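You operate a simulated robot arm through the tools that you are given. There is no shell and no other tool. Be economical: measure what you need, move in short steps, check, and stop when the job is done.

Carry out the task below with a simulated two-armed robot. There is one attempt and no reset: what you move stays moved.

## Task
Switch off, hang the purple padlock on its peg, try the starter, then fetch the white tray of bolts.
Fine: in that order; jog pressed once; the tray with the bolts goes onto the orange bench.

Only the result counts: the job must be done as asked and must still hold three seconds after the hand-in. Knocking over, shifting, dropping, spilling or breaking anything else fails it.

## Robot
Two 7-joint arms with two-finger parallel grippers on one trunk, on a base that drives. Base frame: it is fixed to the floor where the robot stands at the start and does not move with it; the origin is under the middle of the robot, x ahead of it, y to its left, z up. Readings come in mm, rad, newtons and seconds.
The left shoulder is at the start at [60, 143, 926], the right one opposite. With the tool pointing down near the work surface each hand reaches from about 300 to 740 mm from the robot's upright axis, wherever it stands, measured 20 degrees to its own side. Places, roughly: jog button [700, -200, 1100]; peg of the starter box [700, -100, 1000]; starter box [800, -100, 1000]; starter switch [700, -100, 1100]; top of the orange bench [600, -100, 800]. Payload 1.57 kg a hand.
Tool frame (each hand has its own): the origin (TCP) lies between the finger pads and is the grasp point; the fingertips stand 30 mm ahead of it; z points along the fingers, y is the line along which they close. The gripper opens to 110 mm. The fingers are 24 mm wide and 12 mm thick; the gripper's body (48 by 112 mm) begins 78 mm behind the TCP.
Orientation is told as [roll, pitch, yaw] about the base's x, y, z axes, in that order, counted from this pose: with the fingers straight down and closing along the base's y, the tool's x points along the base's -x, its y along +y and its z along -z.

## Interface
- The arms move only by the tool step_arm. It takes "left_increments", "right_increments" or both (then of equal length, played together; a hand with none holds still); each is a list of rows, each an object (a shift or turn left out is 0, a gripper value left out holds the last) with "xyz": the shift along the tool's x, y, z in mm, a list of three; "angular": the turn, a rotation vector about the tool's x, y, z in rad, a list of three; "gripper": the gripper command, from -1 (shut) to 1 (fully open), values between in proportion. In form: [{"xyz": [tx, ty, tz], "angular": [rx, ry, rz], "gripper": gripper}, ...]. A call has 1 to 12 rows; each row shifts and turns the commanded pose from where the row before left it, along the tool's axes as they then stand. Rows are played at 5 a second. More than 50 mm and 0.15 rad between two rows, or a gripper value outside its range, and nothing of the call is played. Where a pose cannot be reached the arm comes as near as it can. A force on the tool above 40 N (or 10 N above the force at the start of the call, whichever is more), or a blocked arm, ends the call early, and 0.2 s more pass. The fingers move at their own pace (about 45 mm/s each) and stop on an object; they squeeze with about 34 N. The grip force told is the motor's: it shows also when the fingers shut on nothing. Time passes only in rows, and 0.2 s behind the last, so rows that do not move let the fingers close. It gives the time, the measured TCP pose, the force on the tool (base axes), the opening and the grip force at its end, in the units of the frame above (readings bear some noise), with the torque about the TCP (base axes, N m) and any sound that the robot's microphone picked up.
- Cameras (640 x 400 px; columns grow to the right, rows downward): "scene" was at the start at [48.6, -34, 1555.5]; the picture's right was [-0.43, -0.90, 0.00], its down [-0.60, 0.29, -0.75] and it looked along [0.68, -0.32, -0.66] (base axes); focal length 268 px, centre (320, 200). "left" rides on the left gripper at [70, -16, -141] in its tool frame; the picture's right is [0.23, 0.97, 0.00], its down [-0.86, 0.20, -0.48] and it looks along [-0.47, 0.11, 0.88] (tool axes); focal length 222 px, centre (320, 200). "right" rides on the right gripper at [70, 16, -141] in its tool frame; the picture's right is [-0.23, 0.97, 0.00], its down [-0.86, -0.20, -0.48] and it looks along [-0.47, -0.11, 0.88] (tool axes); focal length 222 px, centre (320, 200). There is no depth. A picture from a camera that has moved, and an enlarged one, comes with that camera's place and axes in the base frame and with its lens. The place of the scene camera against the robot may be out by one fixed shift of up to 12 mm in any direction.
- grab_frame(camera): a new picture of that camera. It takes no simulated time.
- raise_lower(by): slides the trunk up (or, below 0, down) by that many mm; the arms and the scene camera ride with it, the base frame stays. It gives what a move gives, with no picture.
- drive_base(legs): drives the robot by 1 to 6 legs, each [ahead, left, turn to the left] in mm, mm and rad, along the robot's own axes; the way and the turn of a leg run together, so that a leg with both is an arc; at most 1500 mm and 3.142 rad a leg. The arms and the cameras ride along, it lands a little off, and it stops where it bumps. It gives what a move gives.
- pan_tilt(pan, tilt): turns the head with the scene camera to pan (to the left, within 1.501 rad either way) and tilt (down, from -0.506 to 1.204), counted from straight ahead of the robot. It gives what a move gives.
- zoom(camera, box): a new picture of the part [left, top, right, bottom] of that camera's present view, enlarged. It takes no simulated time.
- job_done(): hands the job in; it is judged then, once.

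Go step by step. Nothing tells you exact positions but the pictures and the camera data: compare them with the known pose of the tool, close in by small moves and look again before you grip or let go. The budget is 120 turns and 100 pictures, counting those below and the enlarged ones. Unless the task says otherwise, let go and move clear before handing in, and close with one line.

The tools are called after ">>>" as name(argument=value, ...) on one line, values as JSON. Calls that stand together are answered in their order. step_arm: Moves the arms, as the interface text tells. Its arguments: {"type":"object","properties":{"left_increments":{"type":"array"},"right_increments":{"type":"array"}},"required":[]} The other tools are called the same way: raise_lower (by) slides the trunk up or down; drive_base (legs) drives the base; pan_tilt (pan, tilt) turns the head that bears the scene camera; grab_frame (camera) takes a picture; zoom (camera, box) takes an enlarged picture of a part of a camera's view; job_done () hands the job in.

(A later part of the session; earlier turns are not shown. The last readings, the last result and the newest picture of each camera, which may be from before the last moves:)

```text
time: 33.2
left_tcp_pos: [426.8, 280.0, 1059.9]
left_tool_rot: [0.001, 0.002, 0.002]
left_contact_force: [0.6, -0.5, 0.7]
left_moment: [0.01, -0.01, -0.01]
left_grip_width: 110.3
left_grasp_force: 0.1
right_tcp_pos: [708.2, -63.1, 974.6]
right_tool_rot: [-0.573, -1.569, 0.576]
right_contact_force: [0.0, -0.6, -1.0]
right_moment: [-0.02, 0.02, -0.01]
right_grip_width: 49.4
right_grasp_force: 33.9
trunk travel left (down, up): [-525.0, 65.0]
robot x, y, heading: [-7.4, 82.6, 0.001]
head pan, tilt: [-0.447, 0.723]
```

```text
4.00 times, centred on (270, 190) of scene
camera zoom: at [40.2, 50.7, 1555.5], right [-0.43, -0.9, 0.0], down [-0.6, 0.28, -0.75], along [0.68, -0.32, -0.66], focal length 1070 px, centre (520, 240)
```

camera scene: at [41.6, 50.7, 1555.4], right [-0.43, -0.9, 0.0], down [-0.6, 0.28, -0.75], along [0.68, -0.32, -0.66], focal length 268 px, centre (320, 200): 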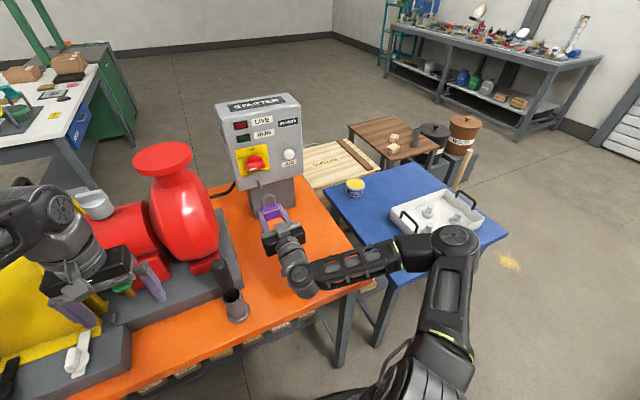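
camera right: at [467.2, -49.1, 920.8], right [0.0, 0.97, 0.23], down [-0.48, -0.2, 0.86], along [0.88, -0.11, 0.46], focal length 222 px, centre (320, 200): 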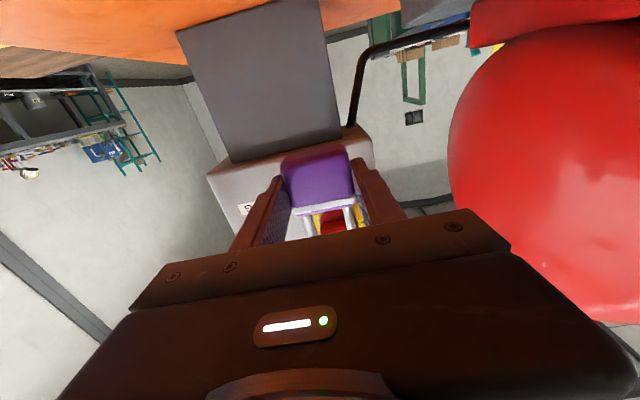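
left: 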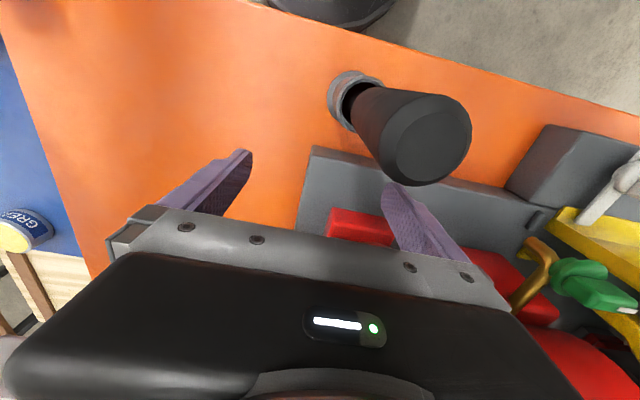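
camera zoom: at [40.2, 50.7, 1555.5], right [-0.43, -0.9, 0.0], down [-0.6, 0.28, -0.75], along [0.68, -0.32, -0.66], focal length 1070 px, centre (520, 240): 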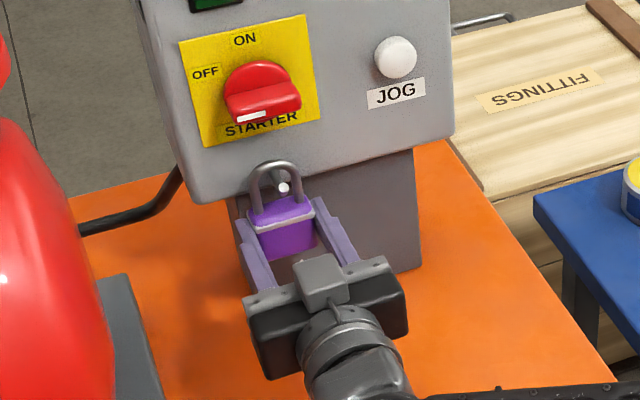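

No contact yet; lowering further in small steps.

>>> step_arm(right_increments=[{"xyz": [3, 0, 0]}, {"xyz": [3, 0, 0]}, {}])

>>> step_arm(right_increments=[{"xyz": [2, 0, 0]}, {"xyz": [2, 0, 0]}, {}])

>>> zoom(camera="scene", box=[230, 140, 310, 240])

```text
time: 34.0
left_tcp_pos: [428.2, 278.5, 1059.8]
left_tool_rot: [-0.001, 0.0, 0.002]
left_contact_force: [0.4, 0.2, 0.7]
left_moment: [0.03, 0.0, 0.01]
left_grip_width: 109.9
left_grasp_force: 0.1
right_tcp_pos: [708.3, -62.4, 969.7]
right_tool_rot: [-1.117, -1.569, 1.118]
right_contact_force: [0.9, -0.3, 0.9]
right_moment: [0.0, 0.02, -0.02]
right_grip_width: 49.6
right_grasp_force: 33.9
trunk travel left (down, up): [-525.0, 65.0]
robot x, y, heading: [-9.7, 84.0, -0.001]
head pan, tilt: [-0.447, 0.723]
```

```text
time: 34.8
left_tcp_pos: [427.6, 281.4, 1062.9]
left_tool_rot: [0.0, 0.0, 0.002]
left_contact_force: [-0.1, -0.4, 0.4]
left_moment: [-0.01, -0.02, 0.02]
left_grip_width: 110.1
left_grasp_force: 0.1
right_tcp_pos: [708.3, -62.1, 968.9]
right_tool_rot: [-2.752, -1.567, 2.75]
right_contact_force: [7.4, -1.0, 19.8]
right_moment: [-0.07, 0.11, -0.01]
right_grip_width: 49.5
right_grasp_force: 34.1
trunk travel left (down, up): [-525.0, 65.0]
robot x, y, heading: [-11.0, 82.0, -0.002]
head pan, tilt: [-0.447, 0.723]
```

```text
4.00 times, centred on (270, 190) of scene
camera zoom: at [38.9, 51.2, 1555.8], right [-0.43, -0.9, 0.0], down [-0.6, 0.28, -0.75], along [0.68, -0.32, -0.66], focal length 1070 px, centre (520, 240)
```

zoom: 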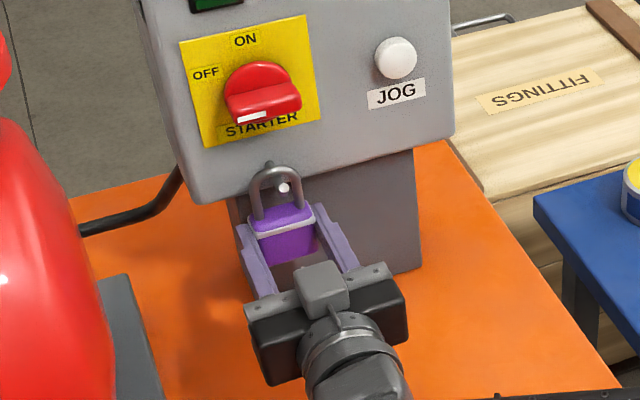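

Contact at the expected height (20 N), so the shackle rests on the peg. I'll unload slightly, open, and check before withdrawing.

>>> step_arm(right_increments=[{"xyz": [-2, 0, 0]}, {"gripper": -0.05}, {"gripper": 0.3}, {"gripper": 0.6}, {}, {}, {}])

>>> zoom(camera="scene", box=[230, 140, 310, 240])

```text
time: 36.4
left_tcp_pos: [427.2, 280.3, 1060.4]
left_tool_rot: [0.001, -0.001, 0.0]
left_contact_force: [-0.6, -0.7, 1.1]
left_moment: [0.0, -0.01, -0.02]
left_grip_width: 109.9
left_grasp_force: 0.1
right_tcp_pos: [709.4, -62.8, 966.8]
right_tool_rot: [-0.669, -1.57, 0.672]
right_contact_force: [0.0, -0.1, 0.3]
right_moment: [0.0, 0.01, 0.03]
right_grip_width: 87.8
right_grasp_force: 0.0
trunk travel left (down, up): [-525.0, 65.0]
robot x, y, heading: [-11.1, 87.7, -0.001]
head pan, tilt: [-0.447, 0.723]
```

```text
4.00 times, centred on (270, 190) of scene
camera zoom: at [40.1, 50.8, 1555.5], right [-0.43, -0.9, 0.0], down [-0.6, 0.28, -0.75], along [0.68, -0.32, -0.66], focal length 1070 px, centre (520, 240)
```

zoom: 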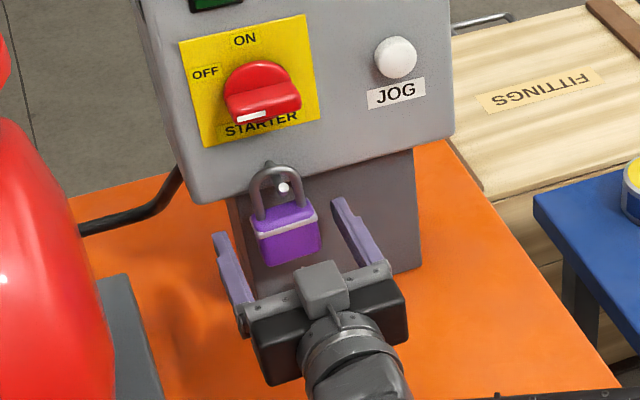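

The padlock hangs on its peg. I'll withdraw, close the fingers and line up with the jog button.

>>> step_arm(right_increments=[{"xyz": [0, 0, -25]}, {"xyz": [0, 0, -35]}, {"xyz": [0, 0, -40]}, {"xyz": [-25, -25, 0], "gripper": -1}, {"xyz": [-35, -30, 0]}, {"xyz": [-35, -30, 0]}, {"xyz": [-30, -24, 0]}, {}, {}])

>>> grab_frame(camera="right")

>>> zoom(camera="scene", box=[210, 80, 350, 240])

```text
time: 38.4
left_tcp_pos: [426.3, 280.2, 1060.7]
left_tool_rot: [0.001, 0.001, 0.001]
left_contact_force: [1.0, 0.4, 1.1]
left_moment: [0.01, 0.04, 0.0]
left_grip_width: 109.7
left_grasp_force: 0.1
right_tcp_pos: [609.8, -172.2, 1090.7]
right_tool_rot: [-0.564, -1.569, 0.566]
right_contact_force: [0.4, 0.5, -0.4]
right_moment: [0.02, 0.01, 0.0]
right_grip_width: 0.0
right_grasp_force: 20.3
trunk travel left (down, up): [-525.0, 65.0]
robot x, y, heading: [-9.4, 82.8, 0.002]
head pan, tilt: [-0.447, 0.723]
```

```text
63 pictures are left
camera right: at [468.8, -155.4, 1021.8], right [0.0, 0.97, 0.23], down [-0.48, -0.2, 0.86], along [0.88, -0.11, 0.46], focal length 222 px, centre (320, 200)
```

right: 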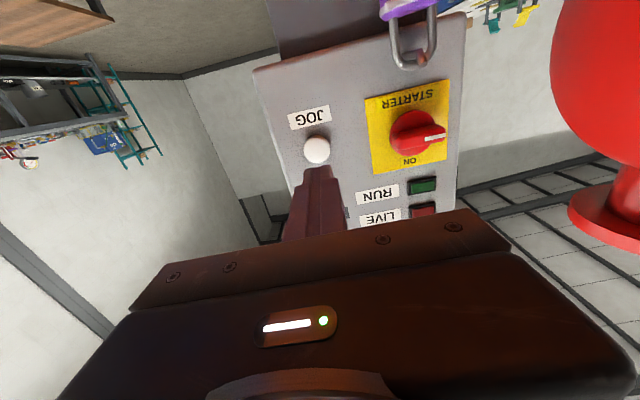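

```text
2.50 times, centred on (280, 160) of scene
camera zoom: at [39.9, 50.9, 1555.5], right [-0.43, -0.9, 0.0], down [-0.6, 0.28, -0.75], along [0.68, -0.32, -0.66], focal length 669 px, centre (420, 300)
```

zoom: 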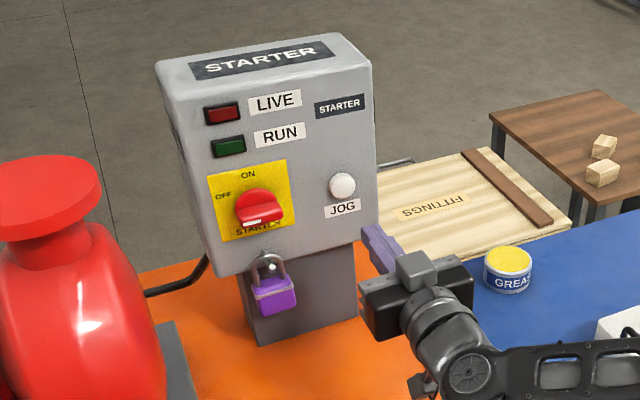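

Jog is at about (727, -174, 1092). Approaching to just short of it.

>>> step_arm(right_increments=[{"xyz": [-1, -2, 25]}, {"xyz": [0, 0, 25]}, {"xyz": [0, 0, 20]}, {}])

>>> grab_frame(camera="right")

>>> zoom(camera="scene", box=[240, 110, 340, 190])

```text
time: 39.4
left_tcp_pos: [427.2, 280.2, 1060.1]
left_tool_rot: [0.0, -0.001, 0.002]
left_contact_force: [-1.0, -0.1, 0.0]
left_moment: [0.01, 0.0, 0.03]
left_grip_width: 110.1
left_grasp_force: 0.0
right_tcp_pos: [677.0, -172.2, 1093.2]
right_tool_rot: [-0.844, -1.569, 0.845]
right_contact_force: [0.0, 0.6, -0.4]
right_moment: [0.02, -0.01, -0.03]
right_grip_width: 0.0
right_grasp_force: 21.6
trunk travel left (down, up): [-525.0, 65.0]
robot x, y, heading: [-9.2, 86.9, 0.001]
head pan, tilt: [-0.447, 0.723]
```

```text
61 pictures are left
camera right: at [537.2, -155.9, 1022.3], right [0.0, 0.97, 0.23], down [-0.48, -0.2, 0.86], along [0.88, -0.11, 0.46], focal length 222 px, centre (320, 200)
```

right: 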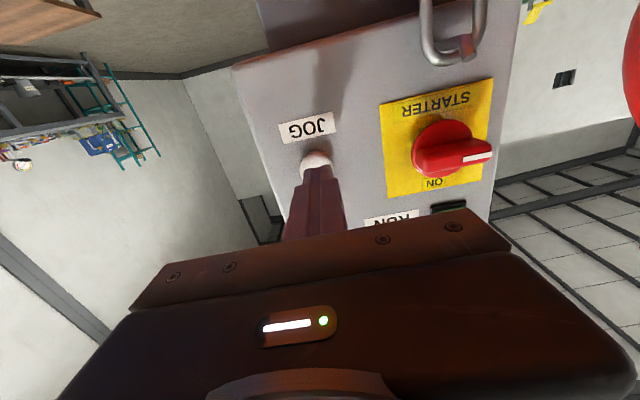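

```text
5.00 times, centred on (290, 150) of scene
camera zoom: at [39.8, 50.7, 1555.5], right [-0.43, -0.9, 0.0], down [-0.6, 0.28, -0.75], along [0.68, -0.32, -0.66], focal length 1338 px, centre (470, 450)
```

zoom: 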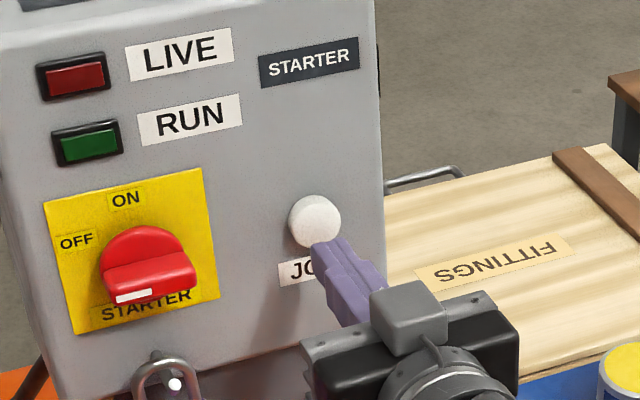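

Aligned with the tip about 15–20 mm in front. Pressing forward in small steps.

>>> step_arm(right_increments=[{"xyz": [0, 0, 6]}, {"xyz": [0, 0, 5]}, {"xyz": [0, 0, 3]}, {"xyz": [0, 0, 3]}, {}])

```text
time: 40.6
left_tcp_pos: [426.8, 279.9, 1060.9]
left_tool_rot: [0.0, 0.0, 0.002]
left_contact_force: [-0.6, -0.8, 0.6]
left_moment: [0.02, 0.0, -0.05]
left_grip_width: 109.9
left_grasp_force: 0.0
right_tcp_pos: [694.0, -173.0, 1093.3]
right_tool_rot: [-0.638, -1.568, 0.638]
right_contact_force: [-0.4, 0.5, 0.1]
right_moment: [0.02, 0.0, 0.02]
right_grip_width: 0.0
right_grasp_force: 21.7
trunk travel left (down, up): [-525.0, 65.0]
robot x, y, heading: [-7.6, 85.7, -0.001]
head pan, tilt: [-0.447, 0.723]
```

>>> step_arm(right_increments=[{"xyz": [0, 0, 3]}, {"xyz": [0, 0, 3]}, {}])

>>> zoom(camera="scene", box=[240, 110, 340, 190])

```text
time: 41.4
left_tcp_pos: [426.5, 279.3, 1060.2]
left_tool_rot: [0.001, 0.002, 0.002]
left_contact_force: [-0.4, -0.1, 0.0]
left_moment: [-0.03, -0.03, 0.01]
left_grip_width: 110.2
left_grasp_force: 0.1
right_tcp_pos: [701.5, -174.4, 1092.2]
right_tool_rot: [-0.763, -1.569, 0.765]
right_contact_force: [0.0, -1.2, 0.0]
right_moment: [0.0, -0.03, -0.04]
right_grip_width: 0.0
right_grasp_force: 21.4
trunk travel left (down, up): [-525.0, 65.0]
robot x, y, heading: [-9.0, 86.1, 0.001]
head pan, tilt: [-0.447, 0.723]
```

```text
5.00 times, centred on (290, 150) of scene
camera zoom: at [40.0, 50.7, 1555.5], right [-0.43, -0.9, 0.0], down [-0.6, 0.28, -0.75], along [0.68, -0.32, -0.66], focal length 1338 px, centre (470, 450)
```

zoom: 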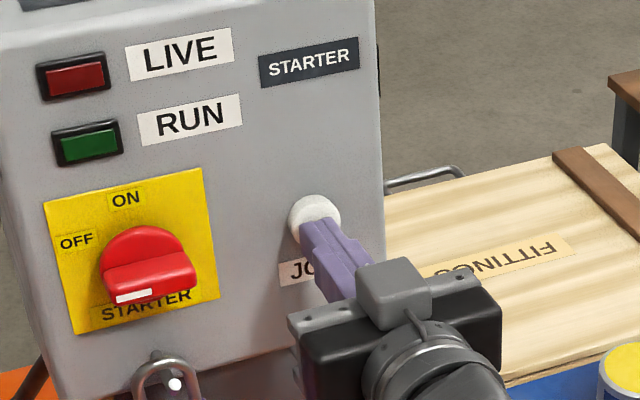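

Almost touching; continuing in 2 mm steps.

>>> step_arm(right_increments=[{"xyz": [0, 0, 2]}, {"xyz": [0, 0, 2]}, {"xyz": [0, 0, 2]}])

```text
time: 42.2
left_tcp_pos: [426.3, 279.9, 1059.8]
left_tool_rot: [0.001, 0.001, 0.002]
left_contact_force: [-0.6, -0.1, 0.5]
left_moment: [0.0, -0.01, -0.01]
left_grip_width: 110.1
left_grasp_force: 0.0
right_tcp_pos: [705.7, -173.7, 1092.9]
right_tool_rot: [-0.536, -1.569, 0.535]
right_contact_force: [-3.9, -2.5, -1.4]
right_moment: [0.0, -0.02, -0.05]
right_grip_width: 0.1
right_grasp_force: 21.3
trunk travel left (down, up): [-525.0, 65.0]
robot x, y, heading: [-11.4, 86.7, -0.001]
head pan, tilt: [-0.447, 0.723]
heard: click
```

A click was heard at light contact, so the jog was pressed once. I'll back off straight.

>>> step_arm(right_increments=[{"xyz": [0, 0, -15]}, {"xyz": [0, 0, -30]}, {"xyz": [0, 0, -40]}, {"xyz": [0, 0, -40]}, {}])

>>> grab_frame(camera="scene")

>>> zoom(camera="scene", box=[210, 80, 350, 240])

>>> zoom(camera="scene", box=[320, 150, 520, 290])

```text
time: 43.4
left_tcp_pos: [427.6, 279.7, 1060.3]
left_tool_rot: [0.001, -0.001, 0.001]
left_contact_force: [0.0, -0.7, -0.2]
left_moment: [0.02, 0.0, 0.0]
left_grip_width: 110.0
left_grasp_force: 0.0
right_tcp_pos: [582.4, -174.8, 1092.5]
right_tool_rot: [-0.7, -1.569, 0.702]
right_contact_force: [0.4, 0.6, -0.4]
right_moment: [0.02, -0.01, -0.03]
right_grip_width: 0.0
right_grasp_force: 21.3
trunk travel left (down, up): [-525.0, 65.0]
robot x, y, heading: [-10.7, 84.7, -0.0]
head pan, tilt: [-0.447, 0.723]
```

```text
58 pictures are left
camera scene: at [40.5, 50.6, 1555.5], right [-0.43, -0.9, 0.0], down [-0.6, 0.28, -0.75], along [0.68, -0.32, -0.66], focal length 268 px, centre (320, 200)
```

scene: 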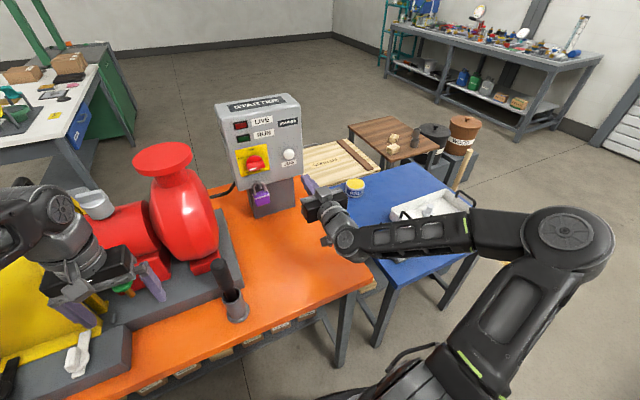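

```text
2.50 times, centred on (280, 160) of scene
camera zoom: at [40.5, 50.6, 1555.5], right [-0.43, -0.9, 0.0], down [-0.6, 0.28, -0.75], along [0.68, -0.32, -0.66], focal length 669 px, centre (420, 300)
```

zoom: 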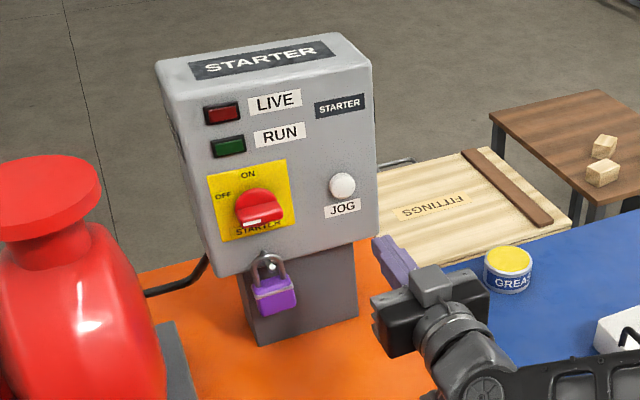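

```text
2.86 times, centred on (420, 220) of scene
camera zoom: at [40.5, 50.6, 1555.5], right [-0.43, -0.9, 0.0], down [-0.6, 0.28, -0.75], along [0.68, -0.32, -0.66], focal length 764 px, centre (34, 143)
```

zoom: 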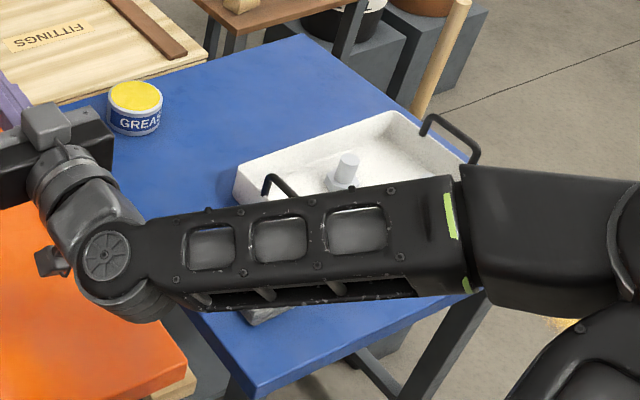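

RUN stayed dark, so the try-out is done; the padlock hangs and the switch is OFF. Next is the tray: I'll turn the right hand back to point down, then find the tray with clean views.

>>> step_arm(right_increments=[{"angular": [0, 0.15, 0], "gripper": -1}, {"angular": [0, 0.15, 0]}, {"angular": [0, 0.15, 0]}, {"angular": [0, 0.15, 0]}, {"angular": [0, 0.15, 0]}, {"angular": [0, 0.15, 0]}, {"angular": [0, 0.15, 0]}, {"angular": [0, 0.15, 0]}, {"angular": [0, 0.15, 0]}, {"angular": [0, 0.15, 0]}, {"angular": [0, 0.07, 0], "gripper": 1}, {}])

>>> drive_base(legs=[[-200, 0, 0]])

>>> grab_frame(camera="scene")

```text
time: 46.0
left_tcp_pos: [428.1, 280.3, 1059.3]
left_tool_rot: [0.0, 0.0, 0.003]
left_contact_force: [-0.1, 0.0, 0.0]
left_moment: [0.0, -0.05, -0.03]
left_grip_width: 110.0
left_grasp_force: 0.1
right_tcp_pos: [577.0, -170.5, 1084.2]
right_tool_rot: [-0.001, -0.075, -0.001]
right_contact_force: [-0.5, -0.2, 1.0]
right_moment: [0.02, 0.01, -0.02]
right_grip_width: 49.8
right_grasp_force: 0.0
right hand out of reach, approached as far as the arm can: row 10, 11
trunk travel left (down, up): [-525.0, 65.0]
robot x, y, heading: [-11.3, 88.5, 0.0]
head pan, tilt: [-0.447, 0.723]
```

```text
time: 47.6
left_tcp_pos: [228.8, 281.1, 1061.2]
left_tool_rot: [0.0, -0.002, 0.004]
left_contact_force: [-1.0, -0.2, 0.5]
left_moment: [0.0, 0.01, 0.05]
left_grip_width: 110.1
left_grasp_force: 0.1
right_tcp_pos: [377.5, -170.1, 1084.4]
right_tool_rot: [0.001, -0.078, 0.0]
right_contact_force: [-0.3, 0.5, 0.9]
right_moment: [-0.05, -0.04, 0.03]
right_grip_width: 109.8
right_grasp_force: 0.1
trunk travel left (down, up): [-525.0, 65.0]
robot x, y, heading: [-202.9, 84.1, -0.0]
head pan, tilt: [-0.447, 0.723]
```

```text
55 pictures are left
camera scene: at [-158.3, 50.5, 1555.6], right [-0.43, -0.9, 0.0], down [-0.6, 0.28, -0.75], along [0.68, -0.32, -0.66], focal length 268 px, centre (320, 200)
```

scene: 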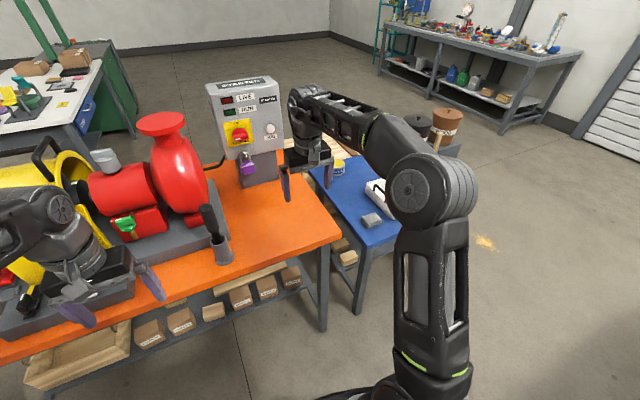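

The arm hides the tray. I'll drive right to stand in front of it and look straight ahead.

>>> drive_base(legs=[[-50, 0, 0], [0, -620, 0]])

>>> pan_tilt(pan=0, tilt=0.8)

>>> grab_frame(camera="scene")

>>> grab_frame(camera="left")

>>> grab_frame(camera="right")

```text
time: 51.6
left_tcp_pos: [180.4, -351.2, 1061.1]
left_tool_rot: [-0.001, 0.001, -0.008]
left_contact_force: [-0.2, 0.3, 0.4]
left_moment: [0.0, 0.01, -0.01]
left_grip_width: 109.7
left_grasp_force: 0.1
right_tcp_pos: [325.3, -802.6, 1084.3]
right_tool_rot: [-0.003, -0.078, -0.011]
right_contact_force: [-0.5, 0.2, 0.1]
right_moment: [-0.01, 0.0, 0.02]
right_grip_width: 109.9
right_grasp_force: 0.0
trunk travel left (down, up): [-525.0, 65.0]
robot x, y, heading: [-254.4, -543.9, -0.009]
head pan, tilt: [-0.447, 0.723]
```

```text
time: 52.5
left_tcp_pos: [180.8, -350.4, 1060.9]
left_tool_rot: [0.0, 0.001, -0.007]
left_contact_force: [0.3, -0.5, 0.0]
left_moment: [0.0, -0.04, 0.0]
left_grip_width: 109.7
left_grasp_force: 0.1
right_tcp_pos: [325.8, -803.7, 1084.8]
right_tool_rot: [-0.001, -0.079, -0.01]
right_contact_force: [0.8, 0.1, 0.4]
right_moment: [0.02, -0.04, -0.03]
right_grip_width: 109.9
right_grasp_force: 0.0
trunk travel left (down, up): [-525.0, 65.0]
robot x, y, heading: [-257.3, -544.2, -0.01]
head pan, tilt: [0.0, 0.799]
```

```text
54 pictures are left
camera scene: at [-203.9, -540.5, 1549.2], right [-0.01, -1.0, 0.0], down [-0.72, 0.01, -0.7], along [0.7, -0.01, -0.72], focal length 268 px, centre (320, 200)
```

scene: 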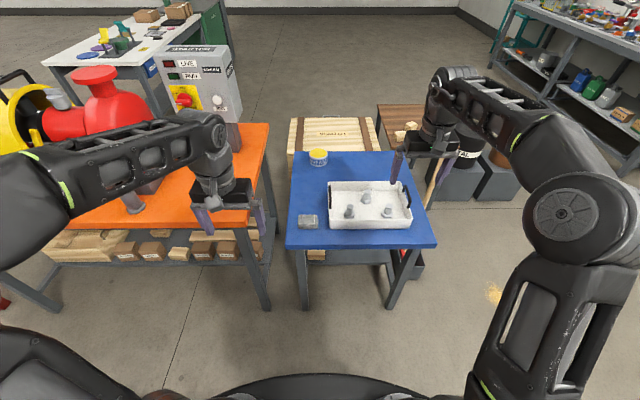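

```text
53 pictures are left
camera left: at [111.3, -366.6, 1201.8], right [-0.22, 0.98, 0.0], down [0.86, 0.19, 0.48], along [0.47, 0.1, -0.88], focal length 222 px, centre (320, 200)
```

left: 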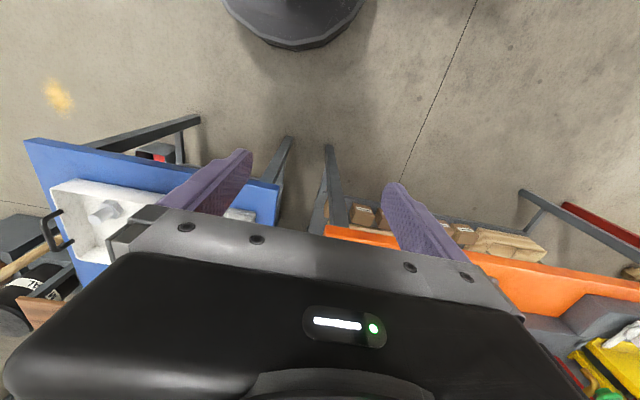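

```text
52 pictures are left
camera right: at [245.1, -784.8, 1219.4], right [0.24, 0.97, 0.02], down [0.81, -0.21, 0.54], along [0.53, -0.12, -0.84], focal length 222 px, centre (320, 200)
```

right: 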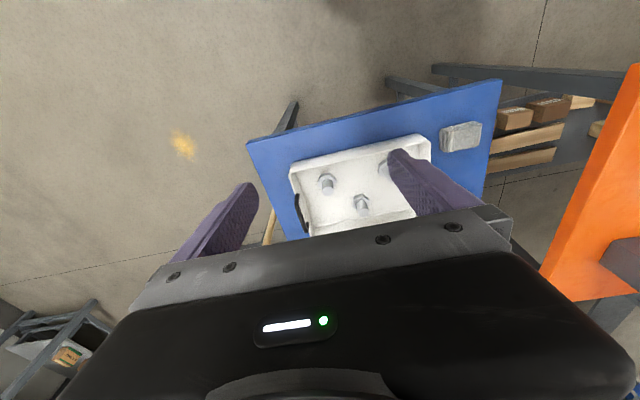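

>>> zoom(camera="scene", box=[280, 140, 440, 260])

>>> zoom(camera="right", box=[240, 70, 520, 250])

```text
3.33 times, centred on (360, 200) of scene
camera zoom: at [-203.9, -540.5, 1549.2], right [-0.01, -1.0, 0.0], down [-0.72, 0.01, -0.7], along [0.7, -0.01, -0.72], focal length 892 px, centre (187, 200)
```

zoom: 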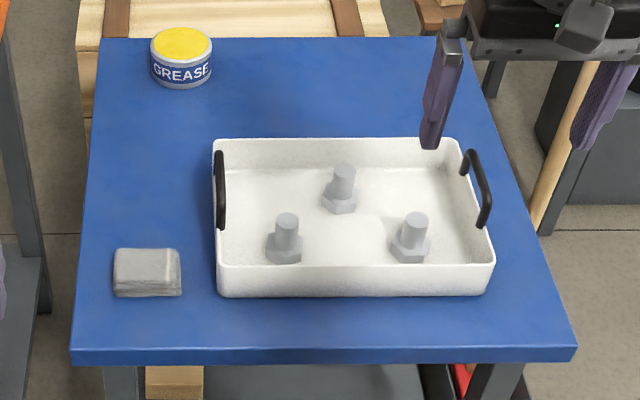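

```text
2.22 times, centred on (380, 160) of right
camera zoom: at [245.1, -784.8, 1219.4], right [0.24, 0.97, 0.02], down [0.81, -0.21, 0.54], along [0.53, -0.12, -0.84], focal length 494 px, centre (187, 289)
```

zoom: 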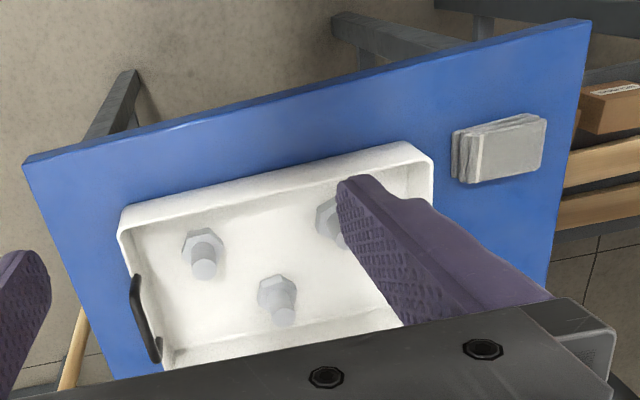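

The tray spans about x 395–585, y -866…-575, rim z≈830, with upright handles at both y-ends whose bars run along x — ideal for both hands pointing down. I'll center the robot on the tray (center ≈ (490, -720)) and move up to it.

>>> drive_base(legs=[[0, -176, 0.009], [215, 0, 0]])

>>> step_arm(right_increments=[{"xyz": [0, 30, 0], "angular": [0, 0.078, 0]}, {"xyz": [20, 30, 20]}, {"xyz": [20, 30, 20]}, {"xyz": [0, 20, 10]}, {"xyz": [0, 0, 10]}, {}], left_increments=[{"xyz": [-20, 0, 10]}, {"xyz": [-20, -10, 10]}, {"xyz": [-25, -10, 10]}, {"xyz": [-25, -10, 10]}, {"xyz": [0, 0, 10]}, {}])

>>> grab_frame(camera="scene")

>>> grab_frame(camera="left")

>>> grab_frame(camera="right")

```text
time: 55.3
left_tcp_pos: [389.9, -523.9, 1060.4]
left_tool_rot: [0.0, 0.003, 0.003]
left_contact_force: [0.0, 1.1, -0.3]
left_moment: [-0.04, 0.05, -0.02]
left_grip_width: 109.9
left_grasp_force: 0.2
right_tcp_pos: [540.4, -974.2, 1082.5]
right_tool_rot: [-0.003, -0.075, 0.003]
right_contact_force: [0.4, -0.2, 0.2]
right_moment: [0.01, 0.01, 0.0]
right_grip_width: 109.8
right_grasp_force: 0.1
trunk travel left (down, up): [-525.0, 65.0]
robot x, y, heading: [-48.6, -723.8, 0.007]
head pan, tilt: [0.0, 0.799]
```

```text
time: 56.7
left_tcp_pos: [480.7, -553.8, 1010.0]
left_tool_rot: [0.0, 0.001, 0.006]
left_contact_force: [0.1, -0.5, 0.4]
left_moment: [0.02, -0.04, 0.01]
left_grip_width: 110.0
left_grasp_force: 0.1
right_tcp_pos: [486.5, -860.7, 1006.7]
right_tool_rot: [-0.002, 0.001, 0.0]
right_contact_force: [-0.5, -0.5, 0.6]
right_moment: [-0.02, -0.01, -0.02]
right_grip_width: 110.0
right_grasp_force: 0.1
right hand out of reach, approached as far as the arm can: row 1
trunk travel left (down, up): [-525.0, 65.0]
robot x, y, heading: [-46.9, -722.3, 0.003]
head pan, tilt: [0.0, 0.799]
```

```text
49 pictures are left
camera scene: at [8.0, -718.4, 1549.2], right [0.0, -1.0, 0.0], down [-0.72, 0.0, -0.7], along [0.7, 0.0, -0.72], focal length 268 px, centre (320, 200)
```

scene: 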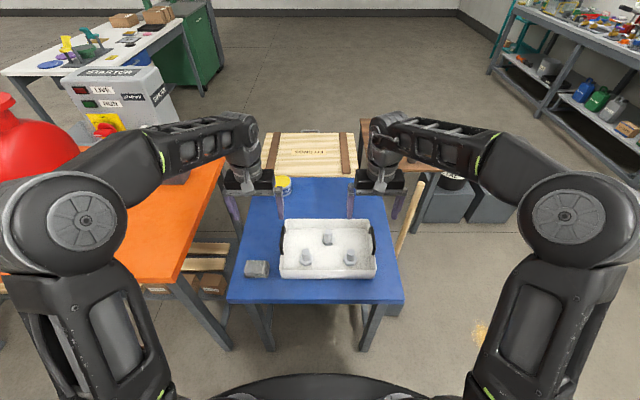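

```text
48 pictures are left
camera left: at [411.1, -569.8, 1151.0], right [-0.23, 0.97, 0.0], down [0.85, 0.2, 0.48], along [0.47, 0.11, -0.88], focal length 222 px, centre (320, 200)
```

left: 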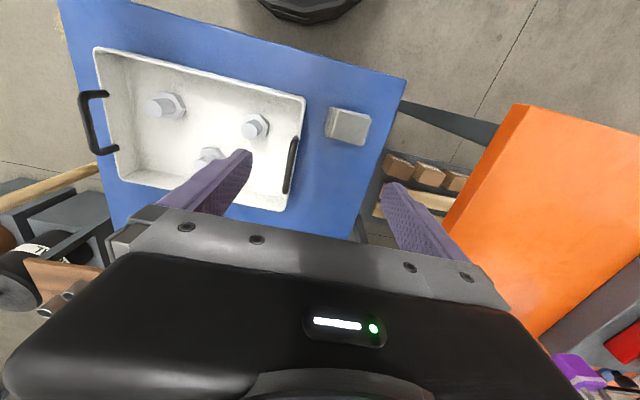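

```text
47 pictures are left
camera right: at [417.0, -843.1, 1147.7], right [0.23, 0.97, 0.0], down [0.86, -0.2, 0.48], along [0.46, -0.11, -0.88], focal length 222 px, centre (320, 200)
```

right: 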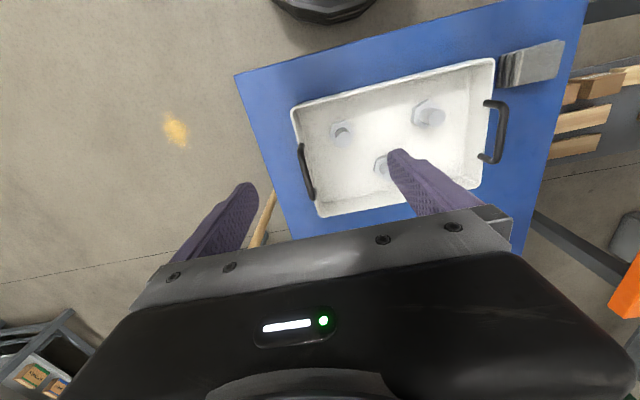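

Both hand cameras triangulate the handle bars: left (545, -587, 799), right (544, -896, 800), so the tray bottom is ≈ 724. I'll lower the trunk 95 mm, so that it can do the level lift later, and align both hands above the bars with a narrower opening.

>>> raise_lower(by=-95)

>>> step_arm(left_increments=[{"xyz": [-16, -8, 0], "gripper": 0.1}, {"xyz": [-16, -8, 0]}, {"xyz": [-16, -8, 0]}, {"xyz": [-16, -9, 0]}, {"xyz": [0, 0, 15]}, {"xyz": [0, 0, 15]}, {}], right_increments=[{"xyz": [-15, -9, 0], "gripper": 0.1}, {"xyz": [-15, -9, 0]}, {"xyz": [-14, -9, 0]}, {"xyz": [-14, -8, 0]}, {"xyz": [0, 0, 15]}, {"xyz": [0, 0, 15]}, {}])

>>> grab_frame(camera="left")

>>> grab_frame(camera="right")

>>> grab_frame(camera="scene")

```text
time: 58.0
left_tcp_pos: [481.1, -552.0, 914.8]
left_tool_rot: [0.0, 0.0, 0.003]
left_contact_force: [0.3, 0.4, -0.6]
left_moment: [-0.02, -0.03, -0.01]
left_grip_width: 110.0
left_grasp_force: 0.1
right_tcp_pos: [485.8, -860.5, 911.9]
right_tool_rot: [-0.001, 0.003, 0.0]
right_contact_force: [-0.8, 1.1, -0.7]
right_moment: [0.01, 0.02, -0.04]
right_grip_width: 110.0
right_grasp_force: 0.1
trunk travel left (down, up): [-430.0, 160.0]
robot x, y, heading: [-45.5, -721.6, 0.002]
head pan, tilt: [0.0, 0.799]
```

```text
time: 59.6
left_tcp_pos: [545.2, -585.9, 883.1]
left_tool_rot: [0.001, 0.0, 0.003]
left_contact_force: [-0.2, 0.1, 0.0]
left_moment: [-0.01, -0.01, -0.02]
left_grip_width: 60.4
left_grasp_force: 0.0
right_tcp_pos: [544.3, -895.0, 881.4]
right_tool_rot: [-0.003, 0.001, 0.002]
right_contact_force: [-0.1, -0.7, -0.2]
right_moment: [-0.03, 0.0, -0.05]
right_grip_width: 60.5
right_grasp_force: 0.1
trunk travel left (down, up): [-430.0, 160.0]
robot x, y, heading: [-46.6, -721.5, 0.002]
head pan, tilt: [0.0, 0.799]
```

```text
46 pictures are left
camera left: at [476.0, -602.0, 1026.0], right [-0.23, 0.97, 0.0], down [0.85, 0.2, 0.48], along [0.47, 0.11, -0.88], focal length 222 px, centre (320, 200)
```

left: 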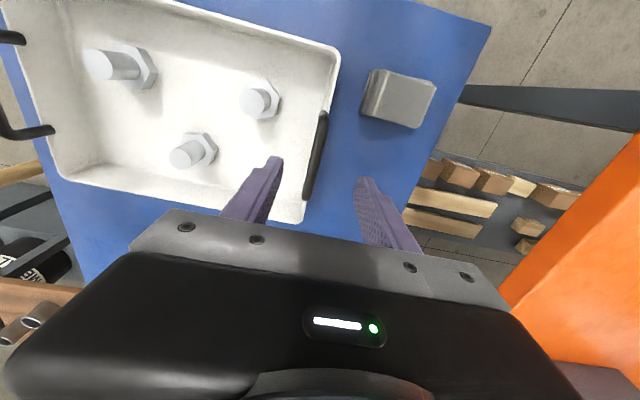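

```text
45 pictures are left
camera right: at [474.9, -878.7, 1022.9], right [0.23, 0.97, 0.0], down [0.86, -0.2, 0.48], along [0.47, -0.11, -0.88], focal length 222 px, centre (320, 200)
```

right: 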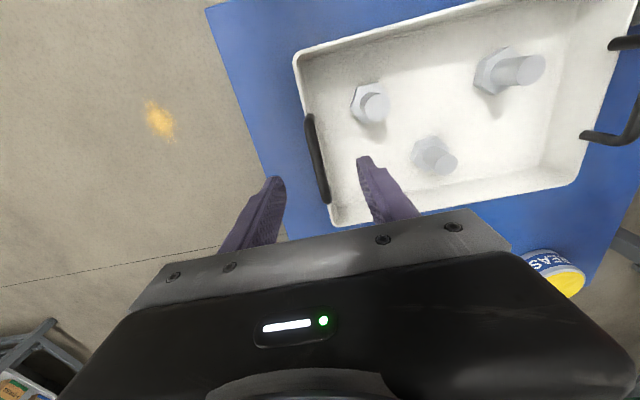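

```text
44 pictures are left
camera scene: at [7.9, -718.4, 1454.2], right [0.0, -1.0, 0.0], down [-0.72, 0.0, -0.7], along [0.7, 0.0, -0.72], focal length 268 px, centre (320, 200)
```

scene: 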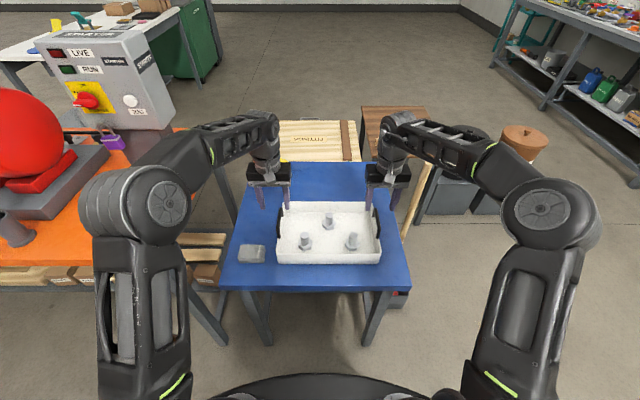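

The bars are centered between the fingers on both sides. Descending both hands to z≈810 and checking again before gripping.

>>> step_arm(left_increments=[{"xyz": [0, -2, 20]}, {"xyz": [0, 0, 20]}, {"xyz": [0, 0, 15]}, {"xyz": [0, 0, 10]}, {"xyz": [0, 0, 8]}, {}], right_increments=[{"xyz": [0, -1, 20]}, {"xyz": [0, 0, 20]}, {"xyz": [0, 0, 15]}, {"xyz": [0, 0, 10]}, {"xyz": [0, 0, 7]}, {}])

>>> grab_frame(camera="left")

>>> grab_frame(camera="right")

>>> zoom(camera="scene", box=[230, 150, 430, 290])

```text
time: 61.0
left_tcp_pos: [544.6, -587.8, 811.8]
left_tool_rot: [-0.001, 0.002, 0.006]
left_contact_force: [-0.4, -0.1, 0.4]
left_moment: [0.0, 0.01, -0.01]
left_grip_width: 60.5
left_grasp_force: 0.1
right_tcp_pos: [542.5, -895.6, 808.1]
right_tool_rot: [0.0, 0.001, 0.002]
right_contact_force: [0.1, 0.2, 0.1]
right_moment: [-0.03, 0.0, -0.01]
right_grip_width: 60.4
right_grasp_force: 0.1
trunk travel left (down, up): [-430.0, 160.0]
robot x, y, heading: [-46.3, -719.5, 0.005]
head pan, tilt: [0.0, 0.799]
```

```text
43 pictures are left
camera left: at [474.6, -604.4, 953.2], right [-0.23, 0.97, 0.0], down [0.85, 0.2, 0.48], along [0.47, 0.11, -0.88], focal length 222 px, centre (320, 200)
```

left: 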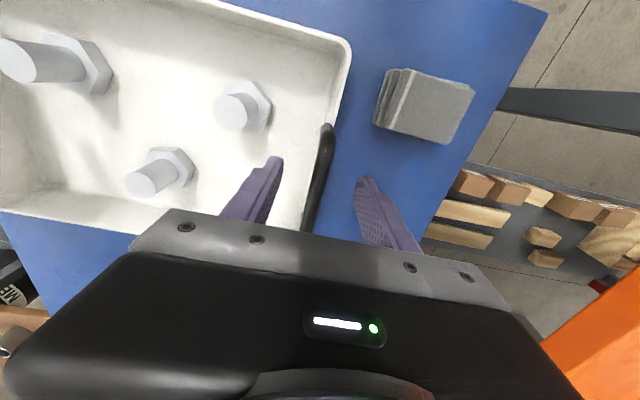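

```text
42 pictures are left
camera right: at [473.7, -879.1, 950.2], right [0.23, 0.97, 0.0], down [0.86, -0.2, 0.48], along [0.47, -0.11, -0.88], focal length 222 px, centre (320, 200)
```

right: 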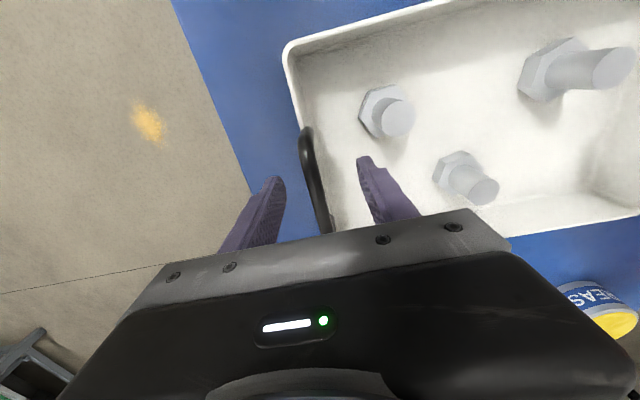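

```text
2.86 times, centred on (330, 220) of scene
camera zoom: at [8.0, -718.4, 1454.2], right [0.0, -1.0, 0.0], down [-0.72, 0.0, -0.7], along [0.7, 0.0, -0.72], focal length 764 px, centre (291, 143)
```

zoom: 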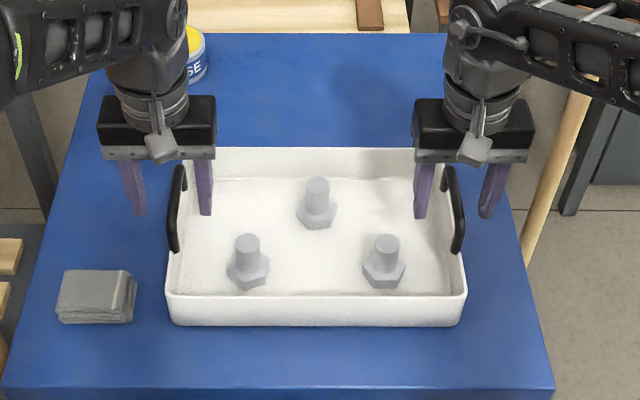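

Both bars sit between the fingers. I'll go 8 mm deeper for a safe hold, then close both grippers together.

>>> step_arm(left_increments=[{"xyz": [0, 0, 5]}, {"xyz": [0, 0, 5]}, {"gripper": -0.5}, {}, {}, {}], right_increments=[{"xyz": [0, 0, 4]}, {"xyz": [0, 0, 3]}, {"gripper": -0.5}, {}, {}, {}])

>>> zoom(camera="scene", box=[250, 170, 310, 250])

>>> zoom(camera="scene", box=[350, 170, 410, 250])

```text
time: 62.4
left_tcp_pos: [542.5, -587.5, 801.2]
left_tool_rot: [0.0, 0.0, 0.004]
left_contact_force: [0.5, 0.3, -0.1]
left_moment: [0.0, 0.01, 0.02]
left_grip_width: 27.5
left_grasp_force: 0.0
right_tcp_pos: [541.8, -895.8, 802.6]
right_tool_rot: [-0.003, 0.002, 0.001]
right_contact_force: [0.2, -0.3, 0.8]
right_moment: [0.0, -0.03, -0.01]
right_grip_width: 27.3
right_grasp_force: 0.1
trunk travel left (down, up): [-430.0, 160.0]
robot x, y, heading: [-46.6, -721.5, 0.004]
head pan, tilt: [0.0, 0.799]
```

```text
5.00 times, centred on (280, 210) of scene
camera zoom: at [8.0, -718.4, 1454.2], right [0.0, -1.0, 0.0], down [-0.72, 0.0, -0.7], along [0.7, 0.0, -0.72], focal length 1338 px, centre (520, 150)
```

zoom: 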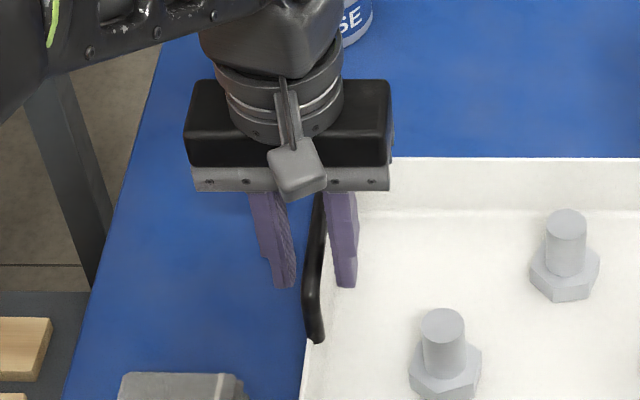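

```text
5.00 times, centred on (380, 210) of scene
camera zoom: at [8.0, -718.4, 1454.2], right [0.0, -1.0, 0.0], down [-0.72, 0.0, -0.7], along [0.7, 0.0, -0.72], focal length 1338 px, centre (20, 150)
```

zoom: 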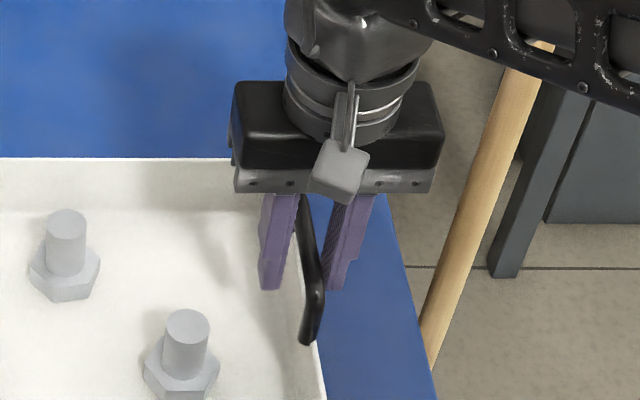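

The bars are between the finger pads on both sides. Closing fully on both handles.

>>> step_arm(left_increments=[{"xyz": [-4, 0, 0]}, {"gripper": -1}, {}, {}, {}], right_increments=[{"xyz": [-5, 0, 0]}, {"gripper": -1}, {}, {}, {}])

```text
time: 63.6
left_tcp_pos: [547.4, -588.6, 801.9]
left_tool_rot: [0.001, 0.002, 0.004]
left_contact_force: [-1.3, 6.2, -0.9]
left_moment: [0.01, 0.11, -0.23]
left_grip_width: 11.3
left_grasp_force: 29.3
right_tcp_pos: [547.4, -898.3, 802.7]
right_tool_rot: [-0.003, 0.002, 0.0]
right_contact_force: [0.6, -10.7, 2.0]
right_moment: [-0.04, 0.21, 0.0]
right_grip_width: 11.5
right_grasp_force: 29.4
trunk travel left (down, up): [-430.0, 160.0]
robot x, y, heading: [-48.3, -720.8, 0.004]
head pan, tilt: [0.0, 0.799]
```

Both bars are gripped (11 mm each). I'll lift a little with the trunk and check.

>>> raise_lower(by=20)

>>> grab_frame(camera="scene")

```text
time: 64.2
left_tcp_pos: [548.7, -587.2, 820.6]
left_tool_rot: [0.002, 0.0, 0.004]
left_contact_force: [-1.4, 12.1, -3.4]
left_moment: [0.06, 0.22, -0.22]
left_grip_width: 11.5
left_grasp_force: 28.6
right_tcp_pos: [548.1, -898.6, 822.1]
right_tool_rot: [-0.003, 0.002, 0.002]
right_contact_force: [1.9, -11.5, -4.9]
right_moment: [-0.01, -0.18, -0.03]
right_grip_width: 11.7
right_grasp_force: 28.9
trunk travel left (down, up): [-450.0, 140.0]
robot x, y, heading: [-47.1, -722.4, 0.007]
head pan, tilt: [0.0, 0.799]
```

```text
38 pictures are left
camera scene: at [9.1, -718.4, 1474.1], right [0.0, -1.0, 0.0], down [-0.72, 0.0, -0.7], along [0.7, 0.0, -0.72], focal length 268 px, centre (320, 200)
```

scene: 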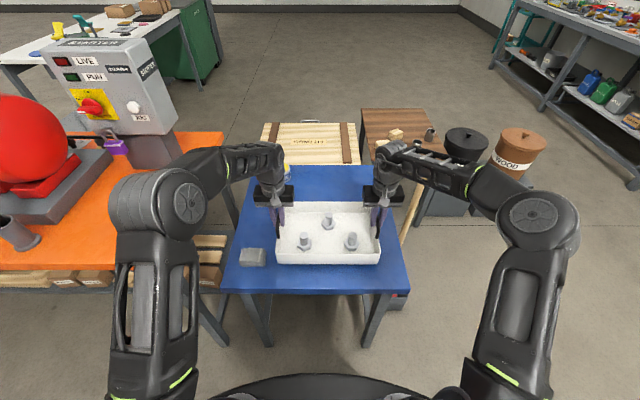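

The tray lifts level with bolts standing and about 8 N total weight. Raising further.

>>> raise_lower(by=135)

>>> grab_frame(camera="scene")

```text
time: 65.9
left_tcp_pos: [548.4, -588.3, 955.6]
left_tool_rot: [0.002, 0.003, 0.007]
left_contact_force: [-1.8, 19.6, -3.9]
left_moment: [0.1, -0.02, -0.25]
left_grip_width: 11.4
left_grasp_force: 28.8
right_tcp_pos: [547.7, -897.3, 956.8]
right_tool_rot: [-0.003, 0.002, 0.0]
right_contact_force: [1.2, -19.8, -4.4]
right_moment: [-0.09, 0.06, -0.08]
right_grip_width: 11.3
right_grasp_force: 29.0
trunk travel left (down, up): [-585.0, 5.0]
robot x, y, heading: [-43.6, -723.7, 0.005]
head pan, tilt: [0.0, 0.799]
```

```text
37 pictures are left
camera scene: at [9.1, -718.5, 1609.1], right [0.0, -1.0, 0.0], down [-0.72, 0.0, -0.7], along [0.7, 0.0, -0.72], focal length 268 px, centre (320, 200)
```

scene: 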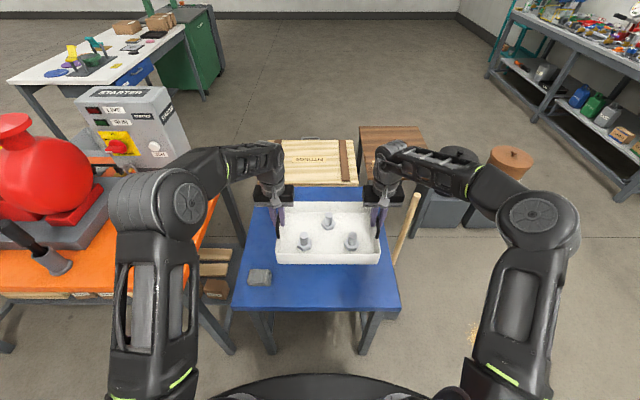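

The tray is at z≈880 (bottom), with the bench at ≈845. I'll ease the small inward squeeze, lift 16 mm more, and make a short trial drive to the left.

>>> step_arm(left_increments=[{"xyz": [0, 0.7, -4]}, {"xyz": [0, 0, -4]}, {"xyz": [0, 0, -4]}, {"xyz": [0, 0, -4]}, {}], right_increments=[{"xyz": [0, -0.7, -4]}, {"xyz": [0, 0, -4]}, {"xyz": [0, 0, -4]}, {"xyz": [0, 0, -4]}, {}])

>>> drive_base(legs=[[0, 60, 0]])

>>> zoom(camera="scene", box=[230, 150, 430, 290])

```text
time: 67.1
left_tcp_pos: [548.3, -587.8, 972.6]
left_tool_rot: [-0.001, 0.0, 0.003]
left_contact_force: [-1.8, 10.7, -3.9]
left_moment: [0.01, -0.01, -0.22]
left_grip_width: 11.1
left_grasp_force: 28.7
right_tcp_pos: [547.9, -897.9, 972.2]
right_tool_rot: [-0.002, 0.001, 0.002]
right_contact_force: [1.1, -11.1, -5.2]
right_moment: [-0.09, 0.06, -0.16]
right_grip_width: 11.3
right_grasp_force: 28.8
trunk travel left (down, up): [-585.0, 5.0]
robot x, y, heading: [-42.4, -719.0, 0.005]
head pan, tilt: [0.0, 0.799]
```

```text
time: 68.0
left_tcp_pos: [549.6, -527.8, 971.9]
left_tool_rot: [-0.001, 0.001, 0.003]
left_contact_force: [-1.7, 7.1, -3.0]
left_moment: [-0.09, -0.14, -0.3]
left_grip_width: 11.7
left_grasp_force: 29.2
right_tcp_pos: [547.9, -836.2, 972.6]
right_tool_rot: [-0.003, 0.002, 0.0]
right_contact_force: [1.5, -5.0, -5.1]
right_moment: [-0.16, 0.15, -0.25]
right_grip_width: 11.5
right_grasp_force: 28.8
trunk travel left (down, up): [-585.0, 5.0]
robot x, y, heading: [-46.9, -660.3, 0.004]
head pan, tilt: [0.0, 0.799]
```

```text
2.86 times, centred on (330, 220) of scene
camera zoom: at [8.6, -655.9, 1609.2], right [0.0, -1.0, 0.0], down [-0.72, 0.0, -0.7], along [0.7, 0.0, -0.72], focal length 764 px, centre (291, 143)
```

zoom: 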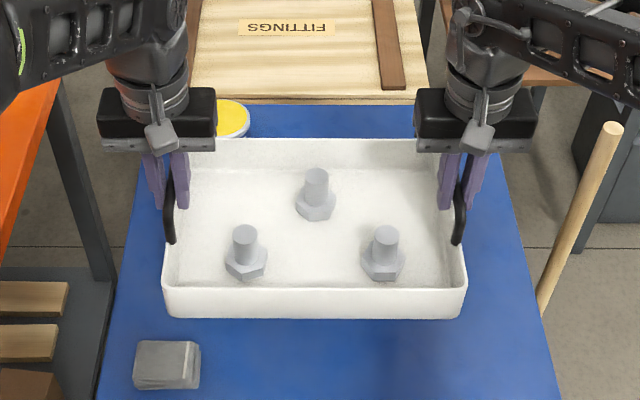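

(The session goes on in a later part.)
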